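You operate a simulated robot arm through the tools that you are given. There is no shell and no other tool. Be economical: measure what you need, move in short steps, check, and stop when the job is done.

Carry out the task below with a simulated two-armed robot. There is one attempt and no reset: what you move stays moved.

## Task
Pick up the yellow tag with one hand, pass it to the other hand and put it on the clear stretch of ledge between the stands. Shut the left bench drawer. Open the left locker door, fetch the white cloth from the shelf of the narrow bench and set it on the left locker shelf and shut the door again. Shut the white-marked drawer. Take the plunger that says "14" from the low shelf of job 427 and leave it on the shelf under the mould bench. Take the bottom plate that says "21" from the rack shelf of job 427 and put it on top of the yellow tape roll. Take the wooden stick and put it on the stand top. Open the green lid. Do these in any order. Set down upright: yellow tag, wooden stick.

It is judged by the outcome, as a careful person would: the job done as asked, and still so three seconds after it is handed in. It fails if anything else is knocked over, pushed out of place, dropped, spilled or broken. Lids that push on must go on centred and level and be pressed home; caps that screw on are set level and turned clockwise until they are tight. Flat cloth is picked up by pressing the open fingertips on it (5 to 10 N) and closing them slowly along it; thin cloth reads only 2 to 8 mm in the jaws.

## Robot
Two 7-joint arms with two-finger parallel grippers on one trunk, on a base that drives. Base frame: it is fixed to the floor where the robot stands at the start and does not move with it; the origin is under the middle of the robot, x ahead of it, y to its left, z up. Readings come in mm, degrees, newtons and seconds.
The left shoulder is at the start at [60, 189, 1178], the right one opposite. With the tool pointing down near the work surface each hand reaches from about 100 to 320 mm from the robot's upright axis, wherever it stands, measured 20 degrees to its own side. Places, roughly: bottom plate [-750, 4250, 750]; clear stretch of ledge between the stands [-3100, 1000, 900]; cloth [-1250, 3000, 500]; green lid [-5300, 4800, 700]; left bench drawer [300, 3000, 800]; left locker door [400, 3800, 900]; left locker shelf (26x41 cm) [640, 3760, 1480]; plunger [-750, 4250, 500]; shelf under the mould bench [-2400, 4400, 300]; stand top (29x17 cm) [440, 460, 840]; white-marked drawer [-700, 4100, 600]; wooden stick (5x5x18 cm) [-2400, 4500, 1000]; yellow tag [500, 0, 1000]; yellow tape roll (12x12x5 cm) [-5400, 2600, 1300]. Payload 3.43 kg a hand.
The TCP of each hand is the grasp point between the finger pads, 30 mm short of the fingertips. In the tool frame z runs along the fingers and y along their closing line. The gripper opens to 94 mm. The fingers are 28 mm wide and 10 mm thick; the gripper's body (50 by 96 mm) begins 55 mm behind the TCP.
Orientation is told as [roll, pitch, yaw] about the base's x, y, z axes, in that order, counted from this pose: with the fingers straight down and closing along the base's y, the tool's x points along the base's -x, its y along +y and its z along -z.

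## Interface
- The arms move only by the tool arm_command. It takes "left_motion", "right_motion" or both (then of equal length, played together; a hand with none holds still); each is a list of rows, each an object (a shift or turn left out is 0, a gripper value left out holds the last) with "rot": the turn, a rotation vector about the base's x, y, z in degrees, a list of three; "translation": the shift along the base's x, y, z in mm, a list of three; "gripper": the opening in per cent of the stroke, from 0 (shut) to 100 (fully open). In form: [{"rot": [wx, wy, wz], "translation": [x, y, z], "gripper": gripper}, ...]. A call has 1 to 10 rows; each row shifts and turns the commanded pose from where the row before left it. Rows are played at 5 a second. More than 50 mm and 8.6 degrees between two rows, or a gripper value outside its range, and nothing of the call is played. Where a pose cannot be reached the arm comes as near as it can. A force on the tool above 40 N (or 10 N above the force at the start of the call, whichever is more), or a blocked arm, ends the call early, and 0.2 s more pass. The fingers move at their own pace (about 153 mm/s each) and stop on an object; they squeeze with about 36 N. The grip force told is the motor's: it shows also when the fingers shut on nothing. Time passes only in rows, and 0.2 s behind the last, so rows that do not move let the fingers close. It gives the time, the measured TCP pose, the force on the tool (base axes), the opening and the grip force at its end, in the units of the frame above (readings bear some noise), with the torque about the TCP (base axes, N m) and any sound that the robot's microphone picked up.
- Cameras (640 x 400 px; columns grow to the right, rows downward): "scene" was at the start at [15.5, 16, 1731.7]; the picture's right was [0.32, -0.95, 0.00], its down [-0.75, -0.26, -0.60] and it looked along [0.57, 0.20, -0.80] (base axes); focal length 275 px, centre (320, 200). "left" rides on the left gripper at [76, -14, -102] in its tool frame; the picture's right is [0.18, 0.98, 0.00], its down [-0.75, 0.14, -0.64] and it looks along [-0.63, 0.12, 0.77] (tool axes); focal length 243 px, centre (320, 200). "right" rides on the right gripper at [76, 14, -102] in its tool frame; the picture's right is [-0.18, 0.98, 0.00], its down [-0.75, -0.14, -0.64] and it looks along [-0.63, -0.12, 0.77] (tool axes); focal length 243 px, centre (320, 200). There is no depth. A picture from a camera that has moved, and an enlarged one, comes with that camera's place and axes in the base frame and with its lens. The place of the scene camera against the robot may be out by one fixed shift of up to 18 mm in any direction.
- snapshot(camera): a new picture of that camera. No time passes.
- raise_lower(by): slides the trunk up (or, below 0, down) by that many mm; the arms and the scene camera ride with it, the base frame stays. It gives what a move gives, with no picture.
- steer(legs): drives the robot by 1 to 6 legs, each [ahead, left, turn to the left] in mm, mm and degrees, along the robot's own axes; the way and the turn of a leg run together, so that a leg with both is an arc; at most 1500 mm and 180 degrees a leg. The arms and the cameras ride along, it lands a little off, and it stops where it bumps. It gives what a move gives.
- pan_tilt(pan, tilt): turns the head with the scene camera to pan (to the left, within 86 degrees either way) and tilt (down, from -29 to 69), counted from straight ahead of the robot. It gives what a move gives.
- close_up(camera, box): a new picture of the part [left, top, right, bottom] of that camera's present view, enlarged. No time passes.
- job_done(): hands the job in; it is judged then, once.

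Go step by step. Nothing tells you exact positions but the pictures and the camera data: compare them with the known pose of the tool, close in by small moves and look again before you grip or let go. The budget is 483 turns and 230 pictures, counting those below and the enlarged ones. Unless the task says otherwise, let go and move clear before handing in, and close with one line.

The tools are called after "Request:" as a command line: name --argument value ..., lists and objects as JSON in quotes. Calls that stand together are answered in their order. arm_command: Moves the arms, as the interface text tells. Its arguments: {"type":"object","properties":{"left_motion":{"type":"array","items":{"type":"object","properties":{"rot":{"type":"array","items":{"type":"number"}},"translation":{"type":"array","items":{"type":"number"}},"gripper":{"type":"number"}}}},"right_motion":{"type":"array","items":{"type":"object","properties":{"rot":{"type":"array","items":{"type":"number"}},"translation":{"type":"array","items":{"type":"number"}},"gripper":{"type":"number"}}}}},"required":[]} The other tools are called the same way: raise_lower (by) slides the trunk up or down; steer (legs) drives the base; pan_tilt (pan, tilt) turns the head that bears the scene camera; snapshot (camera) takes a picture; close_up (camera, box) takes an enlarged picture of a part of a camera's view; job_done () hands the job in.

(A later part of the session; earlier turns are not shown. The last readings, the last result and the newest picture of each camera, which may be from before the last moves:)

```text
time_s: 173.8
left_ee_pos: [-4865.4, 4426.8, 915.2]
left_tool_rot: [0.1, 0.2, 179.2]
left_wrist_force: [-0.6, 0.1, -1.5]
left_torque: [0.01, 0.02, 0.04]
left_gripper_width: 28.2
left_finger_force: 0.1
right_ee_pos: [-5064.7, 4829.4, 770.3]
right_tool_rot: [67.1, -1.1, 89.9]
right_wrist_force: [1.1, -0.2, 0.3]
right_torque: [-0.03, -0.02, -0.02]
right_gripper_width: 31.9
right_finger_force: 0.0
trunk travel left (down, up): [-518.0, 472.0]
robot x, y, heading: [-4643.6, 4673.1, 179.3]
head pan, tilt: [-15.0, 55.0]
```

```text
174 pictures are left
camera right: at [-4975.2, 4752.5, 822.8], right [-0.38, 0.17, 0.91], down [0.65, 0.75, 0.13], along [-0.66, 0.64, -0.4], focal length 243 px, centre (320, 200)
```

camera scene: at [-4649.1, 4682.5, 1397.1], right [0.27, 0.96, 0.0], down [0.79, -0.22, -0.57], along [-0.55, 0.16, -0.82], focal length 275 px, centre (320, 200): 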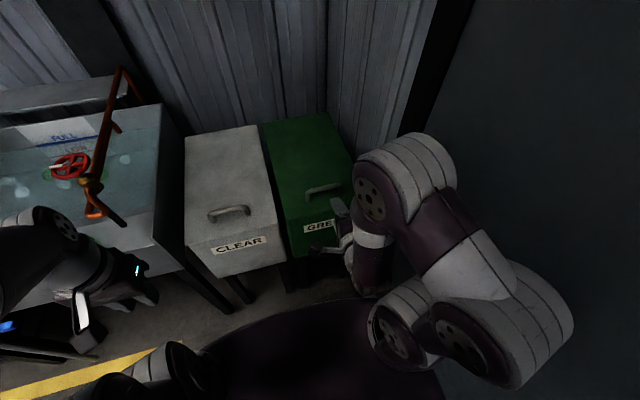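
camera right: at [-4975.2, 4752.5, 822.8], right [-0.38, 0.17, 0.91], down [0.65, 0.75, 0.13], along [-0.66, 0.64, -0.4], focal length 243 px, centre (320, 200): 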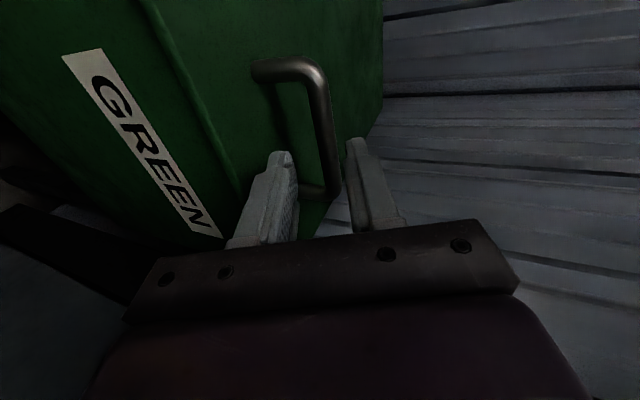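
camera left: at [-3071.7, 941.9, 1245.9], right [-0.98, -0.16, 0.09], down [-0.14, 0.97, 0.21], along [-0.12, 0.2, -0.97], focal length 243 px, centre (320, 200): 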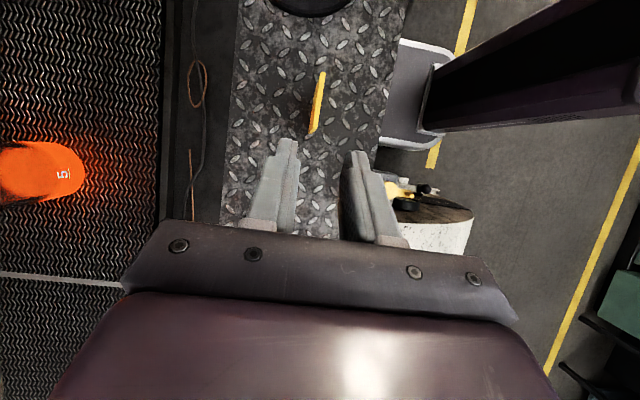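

Request:
arm_command --right_motion '[{"translation": [-13, 0, -4]}, {"translation": [-13, 0, -4]}, {"translation": [-13, 0, -4]}]'

Request:
snapshot --camera "right"

```text
time_s: 174.6
left_ee_pos: [-4865.4, 4426.4, 913.8]
left_tool_rot: [0.1, 0.0, 179.2]
left_wrist_force: [0.6, -0.8, 0.3]
left_torque: [0.02, 0.01, 0.0]
left_gripper_width: 28.0
left_finger_force: 0.1
right_ee_pos: [-5102.5, 4829.4, 758.2]
right_tool_rot: [67.0, -0.9, 89.8]
right_wrist_force: [-0.9, -0.6, 0.4]
right_torque: [0.02, -0.02, 0.0]
right_gripper_width: 32.0
right_finger_force: 0.1
trunk travel left (down, up): [-518.0, 472.0]
robot x, y, heading: [-4648.5, 4675.9, 179.2]
head pan, tilt: [-15.0, 55.0]
```

```text
173 pictures are left
camera right: at [-5013.6, 4753.2, 810.2], right [-0.38, 0.17, 0.91], down [0.65, 0.75, 0.13], along [-0.66, 0.64, -0.4], focal length 243 px, centre (320, 200)
```

right: 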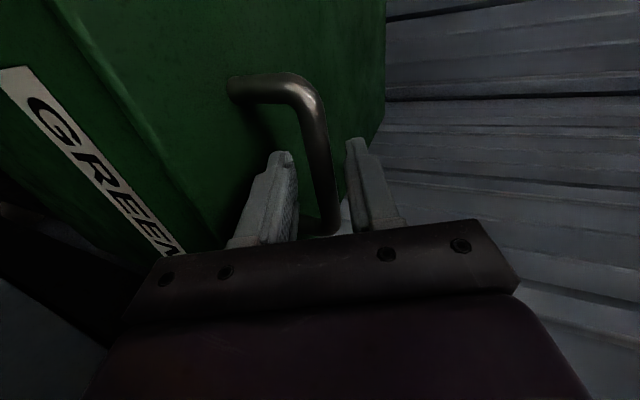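

The bar is between the fingers. I'll narrow the jaws to hook it loosely and start lifting along the lid's arc.

Request:
arm_command --right_motion '[{"gripper": 20}, {"translation": [-4, 0, 21.2], "rot": [0, -3, 0]}, {"translation": [-5, 0, 21], "rot": [0, -3, 0]}, {"translation": [-6.2, 0, 20.7], "rot": [0, -3, 0]}]'

Request:
snapshot --camera "scene"

Request:
snapshot --camera "right"

```text
time_s: 175.6
left_ee_pos: [-4864.3, 4425.8, 915.3]
left_tool_rot: [0.0, 0.1, 179.3]
left_wrist_force: [0.1, 0.6, 0.8]
left_torque: [0.01, 0.0, -0.01]
left_gripper_width: 27.9
left_finger_force: 0.0
right_ee_pos: [-5114.3, 4831.6, 821.9]
right_tool_rot: [58.0, -1.2, 89.9]
right_wrist_force: [1.7, 0.5, 0.1]
right_torque: [0.0, -0.08, -0.03]
right_gripper_width: 19.4
right_finger_force: 0.7
trunk travel left (down, up): [-518.0, 472.0]
robot x, y, heading: [-4644.4, 4669.9, 179.5]
head pan, tilt: [-15.0, 55.0]
```

```text
172 pictures are left
camera scene: at [-4648.9, 4682.5, 1397.0], right [0.27, 0.96, 0.0], down [0.79, -0.22, -0.57], along [-0.55, 0.16, -0.82], focal length 275 px, centre (320, 200)
```

scene: 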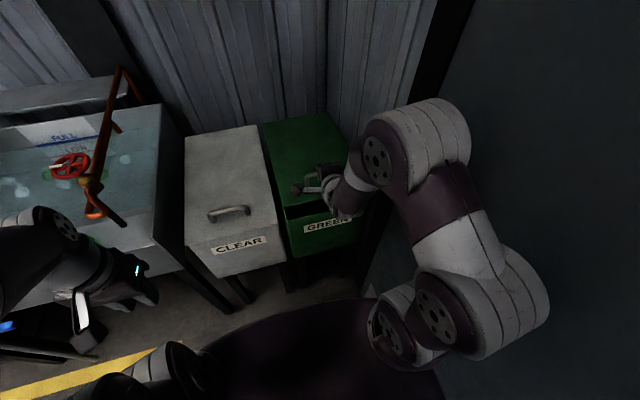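

```text
171 pictures are left
camera right: at [-5036.0, 4753.1, 886.7], right [-0.52, 0.17, 0.84], down [0.62, 0.75, 0.23], along [-0.59, 0.64, -0.5], focal length 243 px, centre (320, 200)
```

right: 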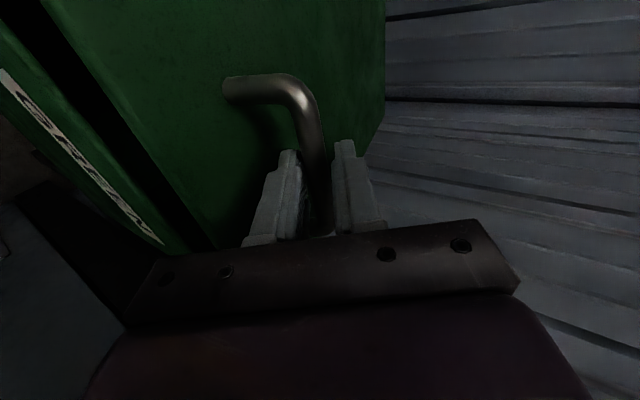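

The lid is rising with little force. I'll continue along the arc.

Request:
arm_command --right_motion '[{"translation": [-7.2, 0, 20.4], "rot": [0, -3, 0]}, {"translation": [-8.3, 0, 20], "rot": [0, -3, 0]}, {"translation": [-9.3, 0, 19.5], "rot": [0, -3, 0]}, {"translation": [-10.3, 0, 19], "rot": [0, -3, 0]}, {"translation": [-11.3, 0, 18.4], "rot": [0, -3, 0]}, {"translation": [-12.3, 0, 17.8], "rot": [0, -3, 0]}, {"translation": [-13.2, 0, 17.2], "rot": [0, -3, 0]}]'

Request:
snapshot --camera "right"

Request:
snapshot --camera "scene"

```text
time_s: 177.2
left_ee_pos: [-4864.9, 4426.7, 915.2]
left_tool_rot: [0.0, 0.1, 179.3]
left_wrist_force: [0.8, 0.1, 0.1]
left_torque: [0.01, 0.03, -0.04]
left_gripper_width: 28.2
left_finger_force: 0.1
right_ee_pos: [-5173.5, 4841.5, 930.3]
right_tool_rot: [42.1, -2.9, 88.4]
right_wrist_force: [0.9, -0.8, -1.9]
right_torque: [0.0, 0.02, 0.01]
right_gripper_width: 19.8
right_finger_force: 0.4
right hand out of reach, approached as far as the arm can: row 5, 6, 7
trunk travel left (down, up): [-518.0, 472.0]
robot x, y, heading: [-4645.4, 4673.1, 179.0]
head pan, tilt: [-15.0, 55.0]
```

```text
170 pictures are left
camera right: at [-5116.5, 4759.1, 1012.5], right [-0.73, 0.17, 0.67], down [0.55, 0.72, 0.42], along [-0.41, 0.68, -0.61], focal length 243 px, centre (320, 200)
```

right: 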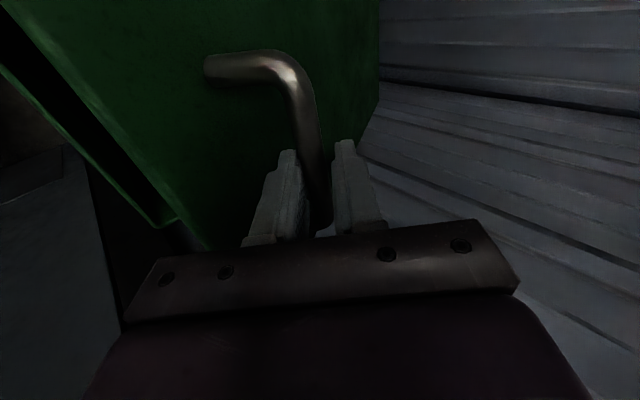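

```text
169 pictures are left
camera scene: at [-4649.4, 4682.5, 1397.0], right [0.27, 0.96, 0.0], down [0.79, -0.22, -0.57], along [-0.55, 0.16, -0.82], focal length 275 px, centre (320, 200)
```

scene: 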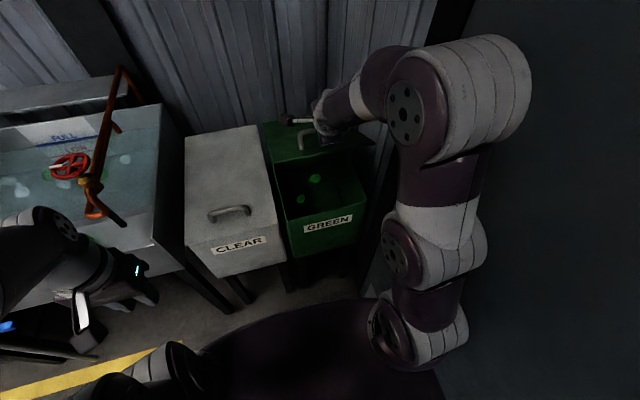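

The arm is at its reach limit with the lid about 26° open. I'll continue the arc by alternating short base and trunk moves, turning the hand to match.

Request:
steer --legs '[[16, 0, 0]]'

Request:
raise_lower --by 24

Request:
steer --legs '[[20, 0, 0]]'

Request:
raise_lower --by 24

Request:
arm_command --right_motion '[{"rot": [0, -3, 0]}, {"rot": [0, -3, 0]}]'

Request:
snapshot --camera "right"

```text
time_s: 178.0
left_ee_pos: [-4881.1, 4427.0, 914.5]
left_tool_rot: [0.0, 0.1, 179.2]
left_wrist_force: [-0.6, -0.6, -0.1]
left_torque: [0.03, 0.01, 0.04]
left_gripper_width: 28.1
left_finger_force: 0.1
right_ee_pos: [-5187.5, 4842.3, 932.3]
right_tool_rot: [42.2, -2.9, 88.5]
right_wrist_force: [1.0, -0.2, 0.6]
right_torque: [-0.02, -0.03, -0.02]
right_gripper_width: 19.5
right_finger_force: 0.2
trunk travel left (down, up): [-518.0, 472.0]
robot x, y, heading: [-4661.3, 4670.2, 179.4]
head pan, tilt: [-15.0, 55.0]
```

```text
time_s: 178.7
left_ee_pos: [-4881.8, 4426.0, 939.8]
left_tool_rot: [-0.1, 0.0, 179.2]
left_wrist_force: [0.3, -0.4, -0.2]
left_torque: [0.01, 0.0, -0.02]
left_gripper_width: 28.1
left_finger_force: 0.1
right_ee_pos: [-5188.5, 4842.0, 954.3]
right_tool_rot: [42.0, -3.1, 88.4]
right_wrist_force: [0.9, 0.1, -0.1]
right_torque: [-0.01, -0.05, -0.01]
right_gripper_width: 19.5
right_finger_force: 1.1
trunk travel left (down, up): [-542.0, 448.0]
robot x, y, heading: [-4662.7, 4670.6, 179.0]
head pan, tilt: [-15.0, 55.0]
```

```text
time_s: 179.4
left_ee_pos: [-4900.4, 4426.2, 939.5]
left_tool_rot: [0.0, 0.0, 179.2]
left_wrist_force: [-0.1, -0.7, -0.4]
left_torque: [0.0, 0.0, 0.01]
left_gripper_width: 28.2
left_finger_force: 0.0
right_ee_pos: [-5208.8, 4842.8, 955.3]
right_tool_rot: [42.1, -3.0, 88.5]
right_wrist_force: [0.3, 1.1, -0.1]
right_torque: [0.01, 0.03, -0.01]
right_gripper_width: 19.5
right_finger_force: 0.8
trunk travel left (down, up): [-542.0, 448.0]
robot x, y, heading: [-4681.8, 4674.8, 179.0]
head pan, tilt: [-15.0, 55.0]
```

```text
time_s: 180.2
left_ee_pos: [-4900.7, 4426.3, 963.7]
left_tool_rot: [0.0, 0.1, 179.3]
left_wrist_force: [-0.4, -0.2, -0.2]
left_torque: [0.01, 0.03, -0.01]
left_gripper_width: 28.2
left_finger_force: 0.1
right_ee_pos: [-5209.5, 4841.8, 979.4]
right_tool_rot: [42.1, -3.0, 88.5]
right_wrist_force: [0.0, 0.1, 0.7]
right_torque: [-0.01, -0.01, -0.01]
right_gripper_width: 19.7
right_finger_force: 0.1
trunk travel left (down, up): [-566.0, 424.0]
robot x, y, heading: [-4681.3, 4671.8, 179.1]
head pan, tilt: [-15.0, 55.0]
```

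```text
time_s: 180.8
left_ee_pos: [-4902.6, 4427.6, 963.2]
left_tool_rot: [0.1, 0.1, 179.2]
left_wrist_force: [-0.3, 0.4, 0.7]
left_torque: [-0.03, 0.01, 0.02]
left_gripper_width: 28.4
left_finger_force: 0.1
right_ee_pos: [-5209.7, 4841.9, 980.1]
right_tool_rot: [36.1, -3.1, 88.6]
right_wrist_force: [-0.4, -0.1, -0.9]
right_torque: [0.02, 0.0, -0.01]
right_gripper_width: 19.4
right_finger_force: 0.0
trunk travel left (down, up): [-566.0, 424.0]
robot x, y, heading: [-4681.6, 4673.4, 178.8]
head pan, tilt: [-15.0, 55.0]
```

```text
168 pictures are left
camera right: at [-5161.4, 4759.5, 1066.3], right [-0.79, 0.17, 0.59], down [0.51, 0.72, 0.48], along [-0.34, 0.68, -0.65], focal length 243 px, centre (320, 200)
```

right: 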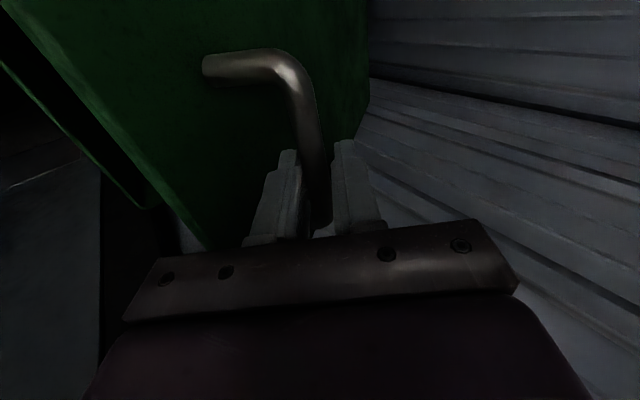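

Working smoothly; I'll continue in the same way.

Request:
steer --legs '[[20, 0, 0]]'

Request:
raise_lower --by 20

Request:
steer --legs '[[22, 0, 0]]'

Request:
raise_lower --by 18

Request:
arm_command --right_motion '[{"rot": [0, -4, 0]}, {"rot": [0, -4, 0]}]'

Request:
steer --legs '[[22, 0, 0]]'

Request:
raise_lower --by 15

Request:
steer --legs '[[22, 0, 0]]'

Request:
raise_lower --by 13

Request:
arm_command --right_motion '[{"rot": [0, -4, 0]}, {"rot": [0, -4, 0]}]'

Request:
snapshot --camera "right"

Request:
snapshot --camera "scene"

```text
time_s: 181.5
left_ee_pos: [-4920.9, 4427.6, 963.3]
left_tool_rot: [0.1, 0.0, 179.1]
left_wrist_force: [0.1, -0.4, -0.5]
left_torque: [0.03, 0.02, 0.04]
left_gripper_width: 28.2
left_finger_force: 0.1
right_ee_pos: [-5228.9, 4840.9, 979.2]
right_tool_rot: [36.2, -3.1, 88.7]
right_wrist_force: [0.1, 0.9, -0.1]
right_torque: [-0.01, 0.1, 0.03]
right_gripper_width: 19.6
right_finger_force: 1.0
trunk travel left (down, up): [-566.0, 424.0]
robot x, y, heading: [-4701.5, 4674.5, 179.3]
head pan, tilt: [-15.0, 55.0]
```

```text
time_s: 182.2
left_ee_pos: [-4919.9, 4427.3, 984.2]
left_tool_rot: [0.0, 0.1, 179.1]
left_wrist_force: [0.3, 0.5, 0.8]
left_torque: [-0.01, -0.02, -0.02]
left_gripper_width: 28.4
left_finger_force: 0.0
right_ee_pos: [-5229.0, 4840.5, 999.5]
right_tool_rot: [36.1, -3.2, 88.6]
right_wrist_force: [1.2, -0.2, -1.0]
right_torque: [-0.04, -0.02, -0.02]
right_gripper_width: 19.4
right_finger_force: 0.9
trunk travel left (down, up): [-586.0, 404.0]
robot x, y, heading: [-4702.2, 4669.1, 179.3]
head pan, tilt: [-15.0, 55.0]
```

```text
time_s: 183.0
left_ee_pos: [-4942.9, 4427.0, 983.0]
left_tool_rot: [0.0, -0.1, 179.2]
left_wrist_force: [-0.4, 0.2, 0.9]
left_torque: [-0.03, -0.03, -0.02]
left_gripper_width: 28.1
left_finger_force: 0.1
right_ee_pos: [-5250.7, 4842.5, 1000.6]
right_tool_rot: [36.3, -3.2, 88.6]
right_wrist_force: [0.3, 1.0, 0.4]
right_torque: [-0.03, 0.04, -0.01]
right_gripper_width: 19.5
right_finger_force: 0.5
trunk travel left (down, up): [-586.0, 404.0]
robot x, y, heading: [-4725.0, 4669.5, 179.3]
head pan, tilt: [-15.0, 55.0]
```

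```text
time_s: 183.7
left_ee_pos: [-4944.4, 4427.2, 1000.7]
left_tool_rot: [0.0, 0.0, 179.2]
left_wrist_force: [0.1, 0.1, 0.2]
left_torque: [-0.01, -0.01, -0.01]
left_gripper_width: 28.3
left_finger_force: 0.0
right_ee_pos: [-5252.0, 4841.8, 1018.4]
right_tool_rot: [36.1, -3.2, 88.6]
right_wrist_force: [0.2, 0.5, -0.6]
right_torque: [-0.03, -0.01, -0.02]
right_gripper_width: 19.6
right_finger_force: 0.3
trunk travel left (down, up): [-604.0, 386.0]
robot x, y, heading: [-4721.8, 4672.7, 179.4]
head pan, tilt: [-15.0, 55.0]
```

```text
time_s: 184.3
left_ee_pos: [-4944.5, 4427.4, 1000.7]
left_tool_rot: [0.0, 0.0, 179.2]
left_wrist_force: [-1.0, 1.0, 0.5]
left_torque: [-0.01, -0.02, 0.0]
left_gripper_width: 28.3
left_finger_force: 0.1
right_ee_pos: [-5239.3, 4838.9, 993.9]
right_tool_rot: [28.2, -3.5, 88.9]
right_wrist_force: [-0.3, 0.0, -0.5]
right_torque: [0.02, 0.01, 0.0]
right_gripper_width: 19.6
right_finger_force: 0.7
right hand out of reach, approached as far as the arm can: row 2
trunk travel left (down, up): [-604.0, 386.0]
robot x, y, heading: [-4722.2, 4673.6, 179.1]
head pan, tilt: [-15.0, 55.0]
```

```text
time_s: 185.1
left_ee_pos: [-4964.1, 4429.3, 1001.1]
left_tool_rot: [0.0, 0.0, 179.2]
left_wrist_force: [0.2, -0.1, -0.3]
left_torque: [-0.02, -0.01, 0.01]
left_gripper_width: 28.3
left_finger_force: 0.1
right_ee_pos: [-5262.9, 4840.0, 995.5]
right_tool_rot: [28.3, -3.6, 88.9]
right_wrist_force: [0.1, 1.1, 0.4]
right_torque: [-0.01, 0.0, -0.02]
right_gripper_width: 19.3
right_finger_force: 0.1
trunk travel left (down, up): [-604.0, 386.0]
robot x, y, heading: [-4748.0, 4673.9, 179.3]
head pan, tilt: [-15.0, 55.0]
```

```text
time_s: 185.7
left_ee_pos: [-4966.0, 4427.5, 1015.3]
left_tool_rot: [-0.1, 0.0, 179.2]
left_wrist_force: [-0.1, 0.2, -0.7]
left_torque: [0.03, 0.0, -0.01]
left_gripper_width: 28.1
left_finger_force: 0.1
right_ee_pos: [-5262.9, 4841.5, 1009.0]
right_tool_rot: [28.3, -3.5, 89.0]
right_wrist_force: [1.0, 0.7, -0.3]
right_torque: [0.02, 0.0, -0.02]
right_gripper_width: 19.6
right_finger_force: 0.7
trunk travel left (down, up): [-619.0, 371.0]
robot x, y, heading: [-4747.5, 4675.9, 179.2]
head pan, tilt: [-15.0, 55.0]
```

```text
time_s: 186.5
left_ee_pos: [-4986.9, 4428.2, 1016.3]
left_tool_rot: [0.1, 0.0, 179.2]
left_wrist_force: [-0.4, 0.5, 0.6]
left_torque: [0.01, 0.03, -0.01]
left_gripper_width: 28.1
left_finger_force: 0.1
right_ee_pos: [-5284.0, 4841.1, 1010.3]
right_tool_rot: [28.3, -3.5, 88.9]
right_wrist_force: [-0.4, -0.1, -0.4]
right_torque: [0.02, 0.03, 0.04]
right_gripper_width: 19.3
right_finger_force: 0.1
trunk travel left (down, up): [-619.0, 371.0]
robot x, y, heading: [-4765.1, 4675.1, 179.0]
head pan, tilt: [-15.0, 55.0]
```

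```text
time_s: 187.1
left_ee_pos: [-4987.6, 4428.1, 1028.9]
left_tool_rot: [0.0, 0.1, 179.3]
left_wrist_force: [0.7, 0.0, 0.0]
left_torque: [0.0, -0.01, 0.0]
left_gripper_width: 28.4
left_finger_force: 0.0
right_ee_pos: [-5285.8, 4841.2, 1022.6]
right_tool_rot: [28.3, -3.6, 89.0]
right_wrist_force: [1.4, -0.6, -0.2]
right_torque: [0.01, 0.0, -0.03]
right_gripper_width: 19.2
right_finger_force: 0.8
trunk travel left (down, up): [-632.0, 358.0]
robot x, y, heading: [-4765.1, 4675.0, 179.2]
head pan, tilt: [-15.0, 55.0]
```

```text
time_s: 187.7
left_ee_pos: [-4987.4, 4427.9, 1030.1]
left_tool_rot: [-0.1, 0.0, 179.2]
left_wrist_force: [1.5, -0.1, -0.3]
left_torque: [0.04, 0.02, -0.03]
left_gripper_width: 28.2
left_finger_force: 0.1
right_ee_pos: [-5271.2, 4839.8, 995.6]
right_tool_rot: [24.3, -3.8, 89.1]
right_wrist_force: [0.9, 0.0, -0.1]
right_torque: [0.01, 0.0, -0.04]
right_gripper_width: 19.1
right_finger_force: 0.6
right hand out of reach, approached as far as the arm can: row 1, 2
trunk travel left (down, up): [-632.0, 358.0]
robot x, y, heading: [-4767.5, 4671.2, 179.2]
head pan, tilt: [-15.0, 55.0]
```

```text
167 pictures are left
camera right: at [-5242.0, 4757.9, 1089.5], right [-0.89, 0.17, 0.42], down [0.4, 0.71, 0.58], along [-0.2, 0.68, -0.7], focal length 243 px, centre (320, 200)
```

right: 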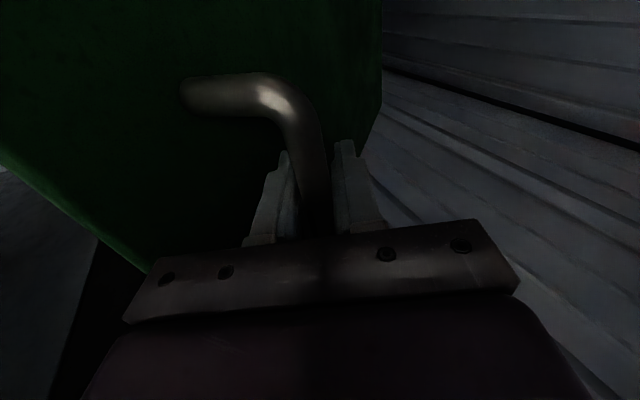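

```text
166 pictures are left
camera scene: at [-4771.1, 4684.3, 1511.0], right [0.27, 0.96, 0.0], down [0.79, -0.22, -0.57], along [-0.55, 0.16, -0.82], focal length 275 px, centre (320, 200)
```

scene: 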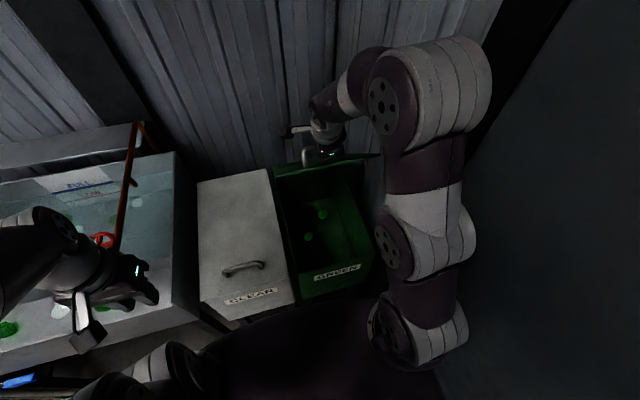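

The lid is about 45° open. I'll raise the trunk to relieve the stretched arm, then go on.

Request:
raise_lower --by 35

Request:
steer --legs '[[20, 0, 0]]'

Request:
raise_lower --by 25

Request:
arm_command --right_motion '[{"translation": [-8, 0, 4]}, {"translation": [-8, 0, 4]}]'

Request:
snapshot --camera "right"

```text
time_s: 188.5
left_ee_pos: [-4986.6, 4427.6, 1063.6]
left_tool_rot: [0.0, 0.0, 179.2]
left_wrist_force: [-0.6, 0.0, -0.3]
left_torque: [-0.05, 0.02, -0.03]
left_gripper_width: 28.2
left_finger_force: 0.0
right_ee_pos: [-5272.1, 4840.2, 1030.3]
right_tool_rot: [24.4, -3.7, 89.1]
right_wrist_force: [2.0, -0.2, -0.6]
right_torque: [0.01, -0.02, -0.03]
right_gripper_width: 19.3
right_finger_force: 0.8
trunk travel left (down, up): [-667.0, 323.0]
robot x, y, heading: [-4765.7, 4675.0, 179.1]
head pan, tilt: [-15.0, 55.0]
```

```text
time_s: 189.3
left_ee_pos: [-5005.9, 4428.0, 1064.7]
left_tool_rot: [0.0, -0.1, 179.1]
left_wrist_force: [0.2, -0.2, 0.5]
left_torque: [0.01, -0.01, 0.01]
left_gripper_width: 28.1
left_finger_force: 0.1
right_ee_pos: [-5289.5, 4840.8, 1030.7]
right_tool_rot: [24.5, -3.7, 89.1]
right_wrist_force: [0.6, -0.4, -0.9]
right_torque: [-0.02, 0.06, 0.01]
right_gripper_width: 19.4
right_finger_force: 0.6
trunk travel left (down, up): [-667.0, 323.0]
robot x, y, heading: [-4789.6, 4676.4, 179.0]
head pan, tilt: [-15.0, 55.0]
```

```text
time_s: 190.0
left_ee_pos: [-5007.8, 4428.9, 1089.8]
left_tool_rot: [-0.1, 0.1, 179.2]
left_wrist_force: [-1.3, -1.5, -1.1]
left_torque: [0.0, -0.02, 0.02]
left_gripper_width: 28.4
left_finger_force: 0.0
right_ee_pos: [-5292.1, 4841.3, 1054.8]
right_tool_rot: [24.4, -3.8, 89.1]
right_wrist_force: [1.5, 0.3, 0.2]
right_torque: [0.01, -0.04, -0.02]
right_gripper_width: 19.3
right_finger_force: 0.4
trunk travel left (down, up): [-692.0, 298.0]
robot x, y, heading: [-4787.7, 4674.6, 179.1]
head pan, tilt: [-15.0, 55.0]
```

```text
time_s: 190.6
left_ee_pos: [-5008.1, 4428.3, 1088.0]
left_tool_rot: [0.1, 0.0, 179.3]
left_wrist_force: [1.4, -0.3, -0.1]
left_torque: [-0.01, 0.02, 0.0]
left_gripper_width: 28.3
left_finger_force: 0.2
right_ee_pos: [-5301.8, 4840.2, 1055.3]
right_tool_rot: [24.5, -4.0, 89.1]
right_wrist_force: [1.2, 0.4, 0.0]
right_torque: [0.01, -0.03, -0.05]
right_gripper_width: 19.2
right_finger_force: 0.1
right hand out of reach, approached as far as the arm can: row 2
trunk travel left (down, up): [-692.0, 298.0]
robot x, y, heading: [-4787.2, 4675.0, 179.2]
head pan, tilt: [-15.0, 55.0]
```

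```text
165 pictures are left
camera right: at [-5273.8, 4757.6, 1148.5], right [-0.89, 0.17, 0.42], down [0.41, 0.71, 0.58], along [-0.2, 0.69, -0.7], focal length 243 px, centre (320, 200)
```

right: 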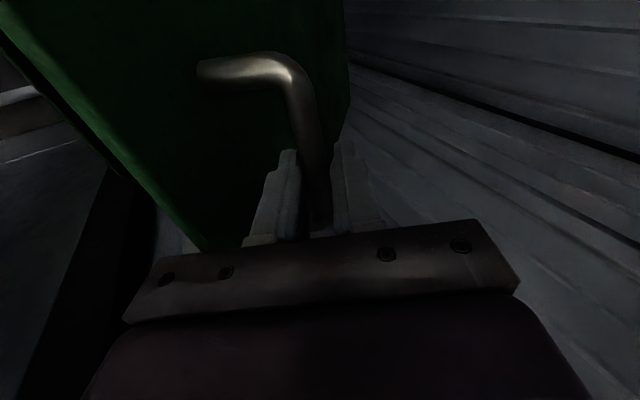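

The lid is at about 51° and the right arm is nearly extended. The left hand, pointing forward, can push from underneath, so I'll turn it to point forward with fingers closed.

Request:
arm_command --left_motion '[{"translation": [-14, 0, 0], "rot": [0, 8.5, 0], "gripper": 0}, {"translation": [-14, 0, 0], "rot": [0, 8.5, 0]}, {"translation": [-14, 0, 0], "rot": [0, 8.5, 0]}, {"translation": [-14, 0, -8], "rot": [0, 8.5, 0]}, {"translation": [-14, 0, -8], "rot": [0, 8.5, 0]}, {"translation": [-14, 0, -8], "rot": [0, 8.5, 0]}, {"translation": [-14, 0, -8], "rot": [0, 8.5, 0]}, {"translation": [-14, 0, -8], "rot": [0, 8.5, 0]}, {"translation": [-14, 0, -8], "rot": [0, 8.5, 0]}, {"translation": [-14, 0, -8], "rot": [0, 8.5, 0]}]'

Request:
snapshot --camera "left"

Request:
snapshot --camera "scene"

```text
time_s: 192.8
left_ee_pos: [-5210.5, 4405.1, 1091.2]
left_tool_rot: [2.5, -72.9, 177.7]
left_wrist_force: [-0.3, 0.5, 0.0]
left_torque: [-0.02, -0.01, -0.02]
left_gripper_width: 0.1
left_finger_force: 32.9
left hand out of reach, approached as far as the arm can: row 1, 2, 3, 4, 8, 9, 10
right_ee_pos: [-5301.9, 4841.1, 1054.9]
right_tool_rot: [24.4, -4.0, 89.2]
right_wrist_force: [-0.1, 0.8, -1.0]
right_torque: [-0.02, 0.0, -0.03]
right_gripper_width: 19.5
right_finger_force: 0.3
trunk travel left (down, up): [-692.0, 298.0]
robot x, y, heading: [-4785.3, 4671.6, 179.0]
head pan, tilt: [-15.0, 55.0]
```

```text
164 pictures are left
camera left: at [-5089.0, 4418.6, 1048.4], right [0.05, -0.98, -0.16], down [0.39, -0.13, 0.91], along [-0.92, -0.11, 0.38], focal length 243 px, centre (320, 200)
```

left: 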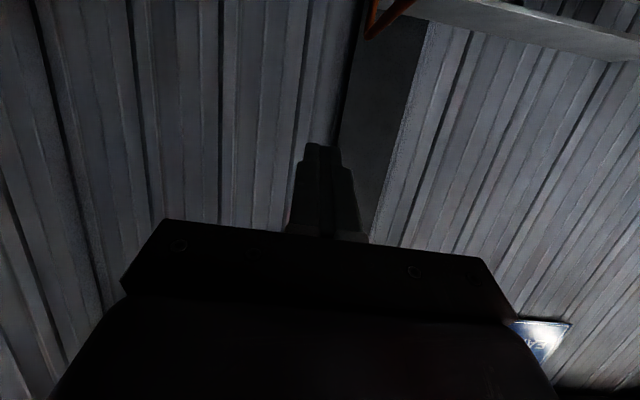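

```text
163 pictures are left
camera scene: at [-4791.2, 4684.5, 1571.0], right [0.27, 0.96, 0.0], down [0.79, -0.22, -0.57], along [-0.55, 0.16, -0.82], focal length 275 px, centre (320, 200)
```

scene: 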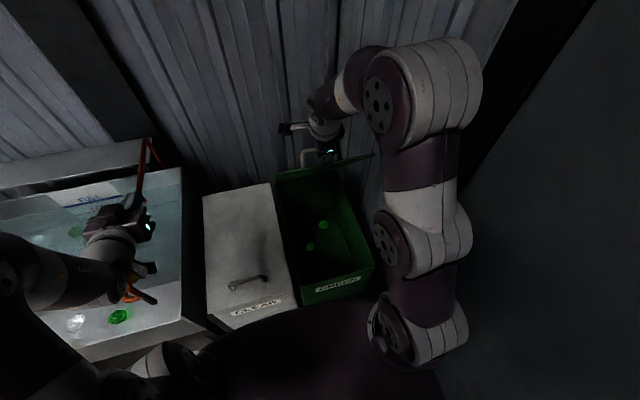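

Request:
arm_command --left_motion '[{"translation": [12, 20, -30], "rot": [0, 0, -3]}, {"translation": [12, 25, -30], "rot": [0, 0, -3]}, {"translation": [12, 30, -30], "rot": [0, 0, -3]}, {"translation": [12, 35, -30], "rot": [0, 0, -3]}, {"translation": [6, 40, -20], "rot": [0, 0, -3]}, {"translation": [0, 40, 0], "rot": [0, 0, -3]}, {"translation": [0, 40, 0], "rot": [0, 0, -3]}]'

Request:
snapshot --camera "left"

Request:
snapshot --camera "scene"

```text
time_s: 194.4
left_ee_pos: [-5241.3, 4588.2, 1079.1]
left_tool_rot: [-3.3, -72.5, 161.9]
left_wrist_force: [0.6, -0.1, -0.5]
left_torque: [0.01, 0.0, 0.02]
left_gripper_width: 0.1
left_finger_force: 33.0
left hand out of reach, approached as far as the arm can: row 1, 2, 3, 4, 5, 6, 7
right_ee_pos: [-5303.1, 4841.3, 1054.7]
right_tool_rot: [24.4, -4.0, 89.1]
right_wrist_force: [0.1, -0.6, -0.7]
right_torque: [0.0, -0.03, 0.0]
right_gripper_width: 19.2
right_finger_force: 0.0
trunk travel left (down, up): [-692.0, 298.0]
robot x, y, heading: [-4785.7, 4671.4, 179.2]
head pan, tilt: [-15.0, 55.0]
```

```text
162 pictures are left
camera left: at [-5121.6, 4559.5, 1037.4], right [-0.3, -0.93, -0.19], down [0.3, -0.28, 0.91], along [-0.9, 0.22, 0.37], focal length 243 px, centre (320, 200)
```

left: 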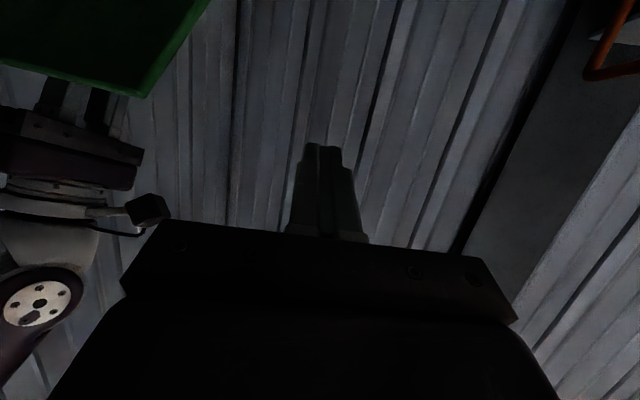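

```text
161 pictures are left
camera scene: at [-4791.0, 4685.5, 1571.0], right [0.27, 0.96, 0.0], down [0.79, -0.22, -0.57], along [-0.55, 0.16, -0.82], focal length 275 px, centre (320, 200)
```

scene: 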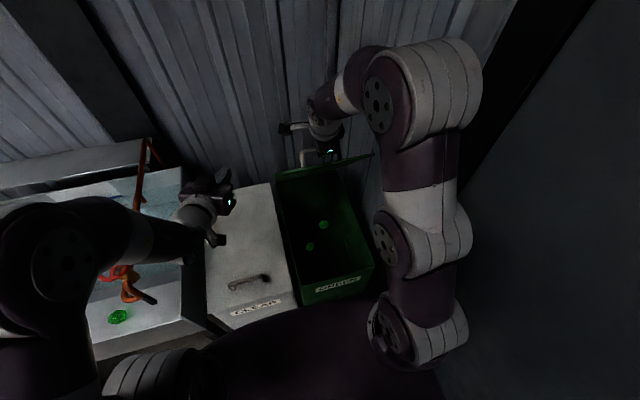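

The wrist shows no load from the lid, so it may hold by itself. I'll pull the left hand away and unhook the right hand slowly to see whether it stays.

Request:
arm_command --left_motion '[{"translation": [10, -30, 10]}, {"translation": [10, -30, 10]}, {"translation": [10, -30, 10]}, {"translation": [10, -30, 10]}, {"translation": [10, -30, 0]}, {"translation": [10, -30, 0]}]' --right_motion '[{"gripper": 34}, {"translation": [0, 0, -5]}, {}, {"translation": [5, 0, 12]}, {"translation": [7, 0, 16]}, {"translation": [7, 0, 16]}]'

Request:
snapshot --camera "right"

Request:
snapshot --camera "scene"

```text
time_s: 195.8
left_ee_pos: [-5206.9, 4483.3, 1113.2]
left_tool_rot: [2.4, -72.2, 157.0]
left_wrist_force: [0.2, 0.0, -0.1]
left_torque: [-0.02, 0.03, -0.02]
left_gripper_width: 0.0
left_finger_force: 33.1
left hand out of reach, approached as far as the arm can: row 4, 5, 6
right_ee_pos: [-5273.8, 4841.7, 1073.5]
right_tool_rot: [24.5, -3.9, 89.0]
right_wrist_force: [-1.1, -0.1, -0.6]
right_torque: [-0.01, 0.03, -0.02]
right_gripper_width: 31.9
right_finger_force: 0.0
right hand out of reach, approached as far as the arm can: row 5, 6
trunk travel left (down, up): [-692.0, 298.0]
robot x, y, heading: [-4788.0, 4672.4, 178.9]
head pan, tilt: [-15.0, 55.0]
```

```text
160 pictures are left
camera right: at [-5245.2, 4756.9, 1166.8], right [-0.89, 0.17, 0.42], down [0.41, 0.71, 0.58], along [-0.2, 0.69, -0.7], focal length 243 px, centre (320, 200)
```

right: 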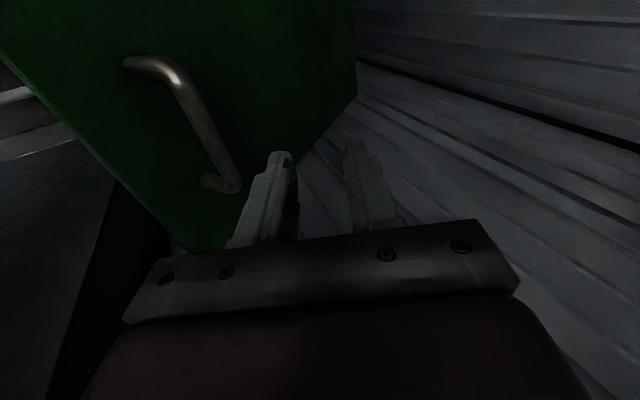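

```text
159 pictures are left
camera scene: at [-4790.4, 4684.6, 1571.0], right [0.27, 0.96, 0.0], down [0.79, -0.22, -0.57], along [-0.55, 0.16, -0.82], focal length 275 px, centre (320, 200)
```

scene: 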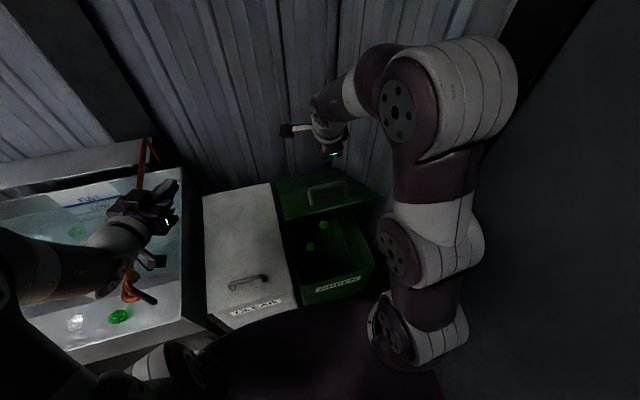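

The bar came free and the lid appears to remain partly open. I'll pull the right hand clear and check whether the lid is drifting.

Request:
arm_command --right_motion '[{"translation": [20, 0, 10], "gripper": 0}, {"translation": [25, 0, 10]}, {"translation": [25, 0, 0]}, {"translation": [25, 0, 0]}, {}, {}]'

Request:
snapshot --camera "scene"

```text
time_s: 197.2
left_ee_pos: [-5206.3, 4481.4, 1113.5]
left_tool_rot: [2.4, -72.2, 156.9]
left_wrist_force: [1.4, -0.4, 0.9]
left_torque: [-0.01, -0.01, -0.01]
left_gripper_width: 0.0
left_finger_force: 33.2
right_ee_pos: [-5178.8, 4840.6, 1091.5]
right_tool_rot: [24.4, -3.9, 89.1]
right_wrist_force: [-0.9, -0.4, 0.8]
right_torque: [0.04, 0.01, 0.02]
right_gripper_width: 0.1
right_finger_force: 33.1
trunk travel left (down, up): [-692.0, 298.0]
robot x, y, heading: [-4786.1, 4674.0, 179.2]
head pan, tilt: [-15.0, 55.0]
```

```text
158 pictures are left
camera scene: at [-4790.8, 4684.5, 1571.0], right [0.27, 0.96, 0.0], down [0.79, -0.22, -0.57], along [-0.55, 0.16, -0.82], focal length 275 px, centre (320, 200)
```

scene: 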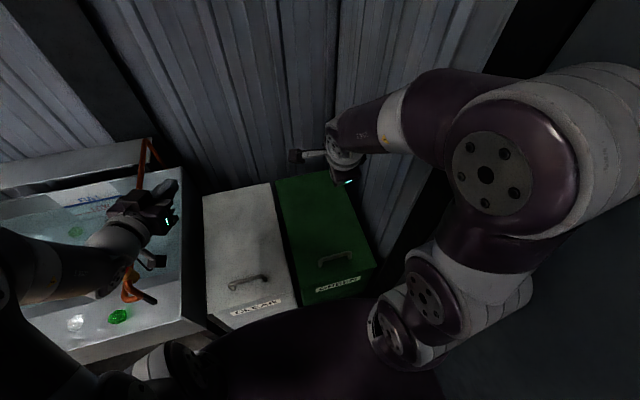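

The lid swings shut on its own, so it must be pushed past vertical. Before lifting again I'll test whether the left hand can reach the pushing spots, approaching from the left over the CLEAR bin.

Request:
arm_command --left_motion '[{"translation": [-12, 30, 0]}, {"translation": [-12, 30, 0]}, {"translation": [-12, 30, 0]}, {"translation": [-12, 30, -20], "rot": [0, 0, -4]}, {"translation": [-12, 20, -30], "rot": [0, 0, -4]}, {"translation": [-12, 10, -35], "rot": [0, 0, -4]}, {"translation": [-12, 5, -35], "rot": [0, 0, -4]}, {"translation": [-12, 0, -35], "rot": [0, 0, -4]}, {"translation": [-12, 0, -25]}]'

Request:
snapshot --camera "scene"

```text
time_s: 199.2
left_ee_pos: [-5316.1, 4637.3, 934.3]
left_tool_rot: [2.3, -72.9, 136.9]
left_wrist_force: [0.1, -0.6, -0.9]
left_torque: [0.02, 0.03, 0.06]
left_gripper_width: 0.1
left_finger_force: 33.3
right_ee_pos: [-5179.8, 4839.9, 1092.3]
right_tool_rot: [24.4, -3.8, 89.0]
right_wrist_force: [-0.1, 0.2, 0.2]
right_torque: [-0.03, -0.03, -0.01]
right_gripper_width: 0.1
right_finger_force: 33.0
trunk travel left (down, up): [-692.0, 298.0]
robot x, y, heading: [-4788.2, 4673.4, 179.3]
head pan, tilt: [-15.0, 55.0]
```

```text
157 pictures are left
camera scene: at [-4792.2, 4684.7, 1571.0], right [0.27, 0.96, 0.0], down [0.79, -0.22, -0.57], along [-0.55, 0.16, -0.82], focal length 275 px, centre (320, 200)
```

scene: 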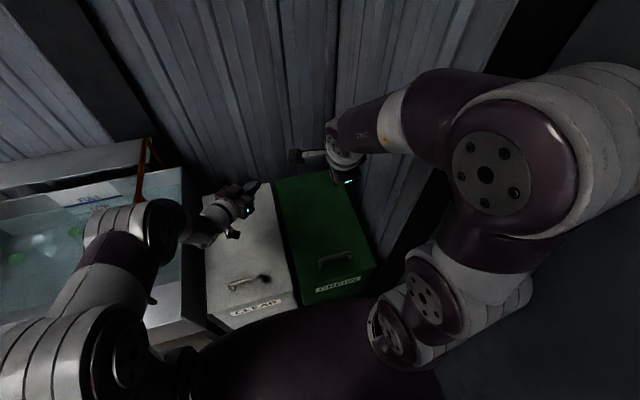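

Request:
arm_command --left_motion '[{"translation": [-30, 28, 5]}, {"translation": [-30, 28, 5]}, {"translation": [-30, 28, 5]}, {"translation": [-30, 28, 5]}, {"translation": [-30, 28, 0]}]'

Request:
snapshot --camera "left"

```text
time_s: 200.4
left_ee_pos: [-5466.8, 4779.9, 953.9]
left_tool_rot: [2.3, -72.8, 136.9]
left_wrist_force: [-0.2, 0.0, 0.9]
left_torque: [0.02, -0.06, -0.02]
left_gripper_width: 0.1
left_finger_force: 32.7
right_ee_pos: [-5180.6, 4840.7, 1092.1]
right_tool_rot: [24.3, -3.8, 89.2]
right_wrist_force: [-0.2, 0.2, 0.2]
right_torque: [0.05, 0.0, 0.01]
right_gripper_width: 0.0
right_finger_force: 32.8
trunk travel left (down, up): [-692.0, 298.0]
robot x, y, heading: [-4785.1, 4675.5, 179.2]
head pan, tilt: [-15.0, 55.0]
```

```text
156 pictures are left
camera left: at [-5364.8, 4711.8, 911.0], right [-0.6, -0.78, -0.16], down [0.21, -0.35, 0.91], along [-0.77, 0.52, 0.38], focal length 243 px, centre (320, 200)
```

left: 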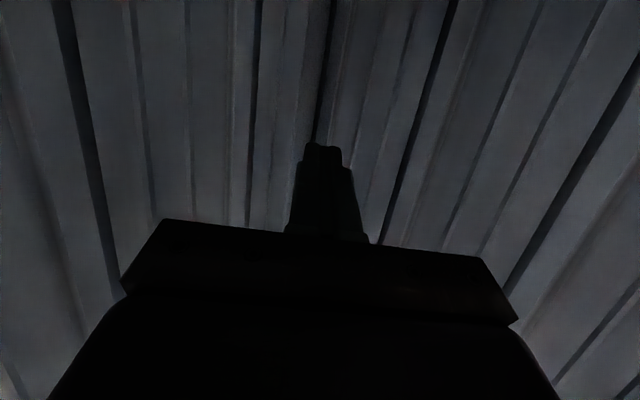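

The left hand reaches the pushing position well past the hinge line. I'll withdraw it high and left, then return the base and trunk to where hooking worked and re-hook with the right hand.

Request:
arm_command --left_motion '[{"translation": [30, -28, 5]}, {"translation": [30, -28, 5]}, {"translation": [30, -28, 10]}, {"translation": [30, -28, 20]}, {"translation": [30, -28, 30]}, {"translation": [10, 0, 30]}, {"translation": [0, 0, 30]}, {"translation": [0, 0, 30]}]' --right_motion '[{"rot": [0, 5, 0], "translation": [5, 0, 0]}, {"rot": [0, 5, 0], "translation": [5, 0, 0]}, {"rot": [0, 5, 0], "translation": [5, 0, 0]}, {"rot": [0, 5, 0], "translation": [5, 0, 0]}, {"rot": [0, 5, 0], "translation": [5, 0, 0]}, {"rot": [0, 5, 0]}, {"rot": [0, 5, 0]}, {"rot": [0, 5, 0], "gripper": 34}]'

Request:
steer --legs '[[-142, 0, 0]]'

Request:
raise_lower --by -174

Request:
snapshot --camera "right"

Request:
snapshot --camera "scene"

```text
refused: row 5 steps farther than a row can; nothing moved
```

```text
time_s: 201.7
left_ee_pos: [-5322.6, 4778.0, 955.2]
left_tool_rot: [2.5, -72.7, 136.7]
left_wrist_force: [0.1, -0.7, -1.1]
left_torque: [0.03, -0.01, -0.02]
left_gripper_width: 0.0
left_finger_force: 33.5
right_ee_pos: [-5037.5, 4837.3, 1092.4]
right_tool_rot: [24.4, -3.7, 89.1]
right_wrist_force: [0.6, 0.3, -0.6]
right_torque: [-0.02, 0.0, -0.01]
right_gripper_width: 0.0
right_finger_force: 32.5
trunk travel left (down, up): [-692.0, 298.0]
robot x, y, heading: [-4648.1, 4670.3, 179.3]
head pan, tilt: [-15.0, 55.0]
```

```text
time_s: 203.7
left_ee_pos: [-5322.6, 4779.0, 781.5]
left_tool_rot: [2.4, -72.9, 136.6]
left_wrist_force: [0.2, -1.2, 0.6]
left_torque: [0.02, 0.0, -0.02]
left_gripper_width: 0.0
left_finger_force: 32.9
right_ee_pos: [-5037.4, 4838.5, 918.3]
right_tool_rot: [24.4, -3.9, 89.1]
right_wrist_force: [1.1, -0.4, -0.2]
right_torque: [0.0, 0.0, 0.02]
right_gripper_width: 0.0
right_finger_force: 32.8
trunk travel left (down, up): [-518.0, 472.0]
robot x, y, heading: [-4641.9, 4669.8, 179.1]
head pan, tilt: [-15.0, 55.0]
```

```text
155 pictures are left
camera right: at [-5008.3, 4755.4, 1012.7], right [-0.89, 0.17, 0.42], down [0.4, 0.71, 0.58], along [-0.2, 0.68, -0.7], focal length 243 px, centre (320, 200)
```

right: 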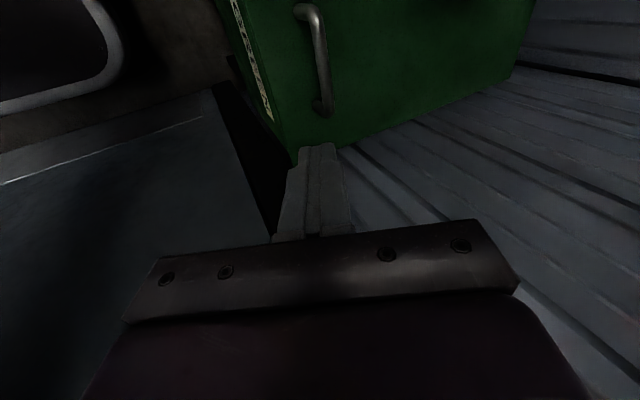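

```text
154 pictures are left
camera scene: at [-4648.9, 4682.6, 1397.1], right [0.27, 0.96, 0.0], down [0.79, -0.22, -0.57], along [-0.55, 0.16, -0.82], focal length 275 px, centre (320, 200)
```

scene: 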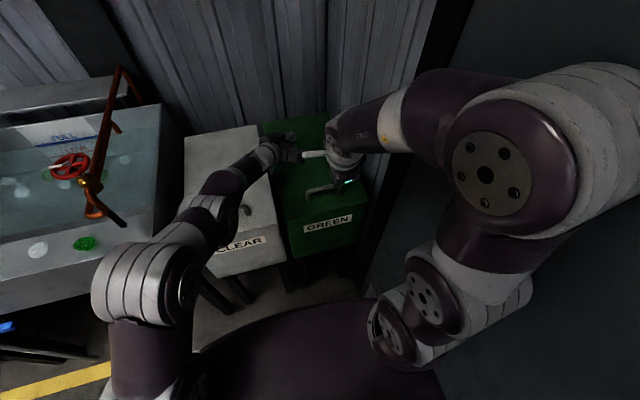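

One arm row exceeded the step limit, so the arms did not move while the base did, but nothing was touched. I'll lift the left hand away first, then re-pitch the right hand.

Request:
arm_command --left_motion '[{"translation": [0, 0, 30]}, {"translation": [0, 0, 30]}, {"translation": [0, 0, 30]}, {"translation": [10, -30, 20]}, {"translation": [10, -30, 10]}, {"translation": [10, -30, 10]}, {"translation": [10, -30, 0]}, {"translation": [10, -20, 0]}, {}, {}]' --right_motion '[{"rot": [0, 4.3, 0], "translation": [5, 0, 0]}, {"rot": [0, 4.3, 0], "translation": [5, 0, 0]}, {"rot": [0, 4.3, 0], "translation": [5, 0, 0]}, {"rot": [0, 4.3, 0], "translation": [5, 0, -10]}, {"rot": [0, 4.3, 0], "translation": [5, 0, -15]}, {"rot": [0, 4.3, 0], "translation": [5, 0, -15]}, {"rot": [0, 4.3, 0], "translation": [5, 0, -20]}, {"rot": [0, 4.3, 0], "translation": [5, 0, -20], "gripper": 34}, {"rot": [0, 4.3, 0], "translation": [5, 0, -20]}, {"rot": [0, 4.3, 0], "translation": [0, 0, -19]}]'

Request:
snapshot --camera "right"

```text
time_s: 205.9
left_ee_pos: [-5272.4, 4639.5, 910.3]
left_tool_rot: [2.2, -72.7, 136.8]
left_wrist_force: [0.7, 0.6, 0.4]
left_torque: [0.01, -0.01, 0.0]
left_gripper_width: 0.2
left_finger_force: 33.0
right_ee_pos: [-4994.4, 4844.4, 805.0]
right_tool_rot: [64.9, -3.1, 85.6]
right_wrist_force: [-0.3, -0.2, 0.6]
right_torque: [0.01, -0.03, 0.0]
right_gripper_width: 32.0
right_finger_force: 0.1
right hand out of reach, approached as far as the arm can: row 5
trunk travel left (down, up): [-518.0, 472.0]
robot x, y, heading: [-4642.7, 4671.5, 179.2]
head pan, tilt: [-15.0, 55.0]
```

```text
153 pictures are left
camera right: at [-4913.5, 4757.5, 857.9], right [-0.41, 0.17, 0.9], down [0.7, 0.69, 0.18], along [-0.59, 0.7, -0.4], focal length 243 px, centre (320, 200)
```

right: 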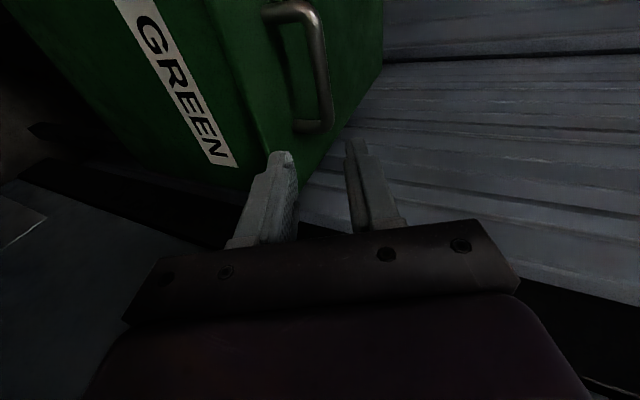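

Request:
arm_command --right_motion '[{"translation": [-18, -2, -7.5], "rot": [0, 0, 1.4]}, {"translation": [-18, -2, -7.5], "rot": [0, 0, 1.4]}, {"translation": [-18, -2, -7.5], "rot": [0, 0, 1.4]}, {"translation": [-18, -2, -7.5]}, {"translation": [-18, -2, -7.5]}, {"translation": [-17, -2, -7.5]}]'

Request:
snapshot --camera "right"

```text
time_s: 207.3
left_ee_pos: [-5271.7, 4640.0, 910.5]
left_tool_rot: [2.2, -72.9, 136.7]
left_wrist_force: [0.4, 0.5, 0.5]
left_torque: [0.02, 0.04, -0.03]
left_gripper_width: 0.0
left_finger_force: 33.0
right_ee_pos: [-5102.5, 4831.1, 760.1]
right_tool_rot: [64.8, -3.1, 89.7]
right_wrist_force: [0.0, -0.1, 0.2]
right_torque: [-0.01, 0.01, 0.0]
right_gripper_width: 32.0
right_finger_force: 0.0
trunk travel left (down, up): [-518.0, 472.0]
robot x, y, heading: [-4641.9, 4672.9, 178.8]
head pan, tilt: [-15.0, 55.0]
```

```text
152 pictures are left
camera right: at [-5014.7, 4751.5, 813.0], right [-0.42, 0.14, 0.9], down [0.65, 0.74, 0.19], along [-0.64, 0.66, -0.4], focal length 243 px, centre (320, 200)
```

right: 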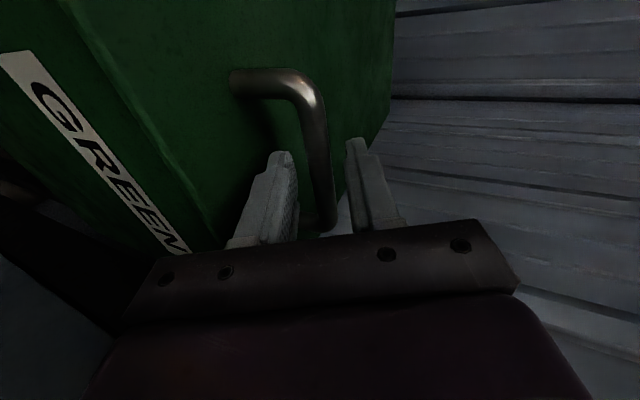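

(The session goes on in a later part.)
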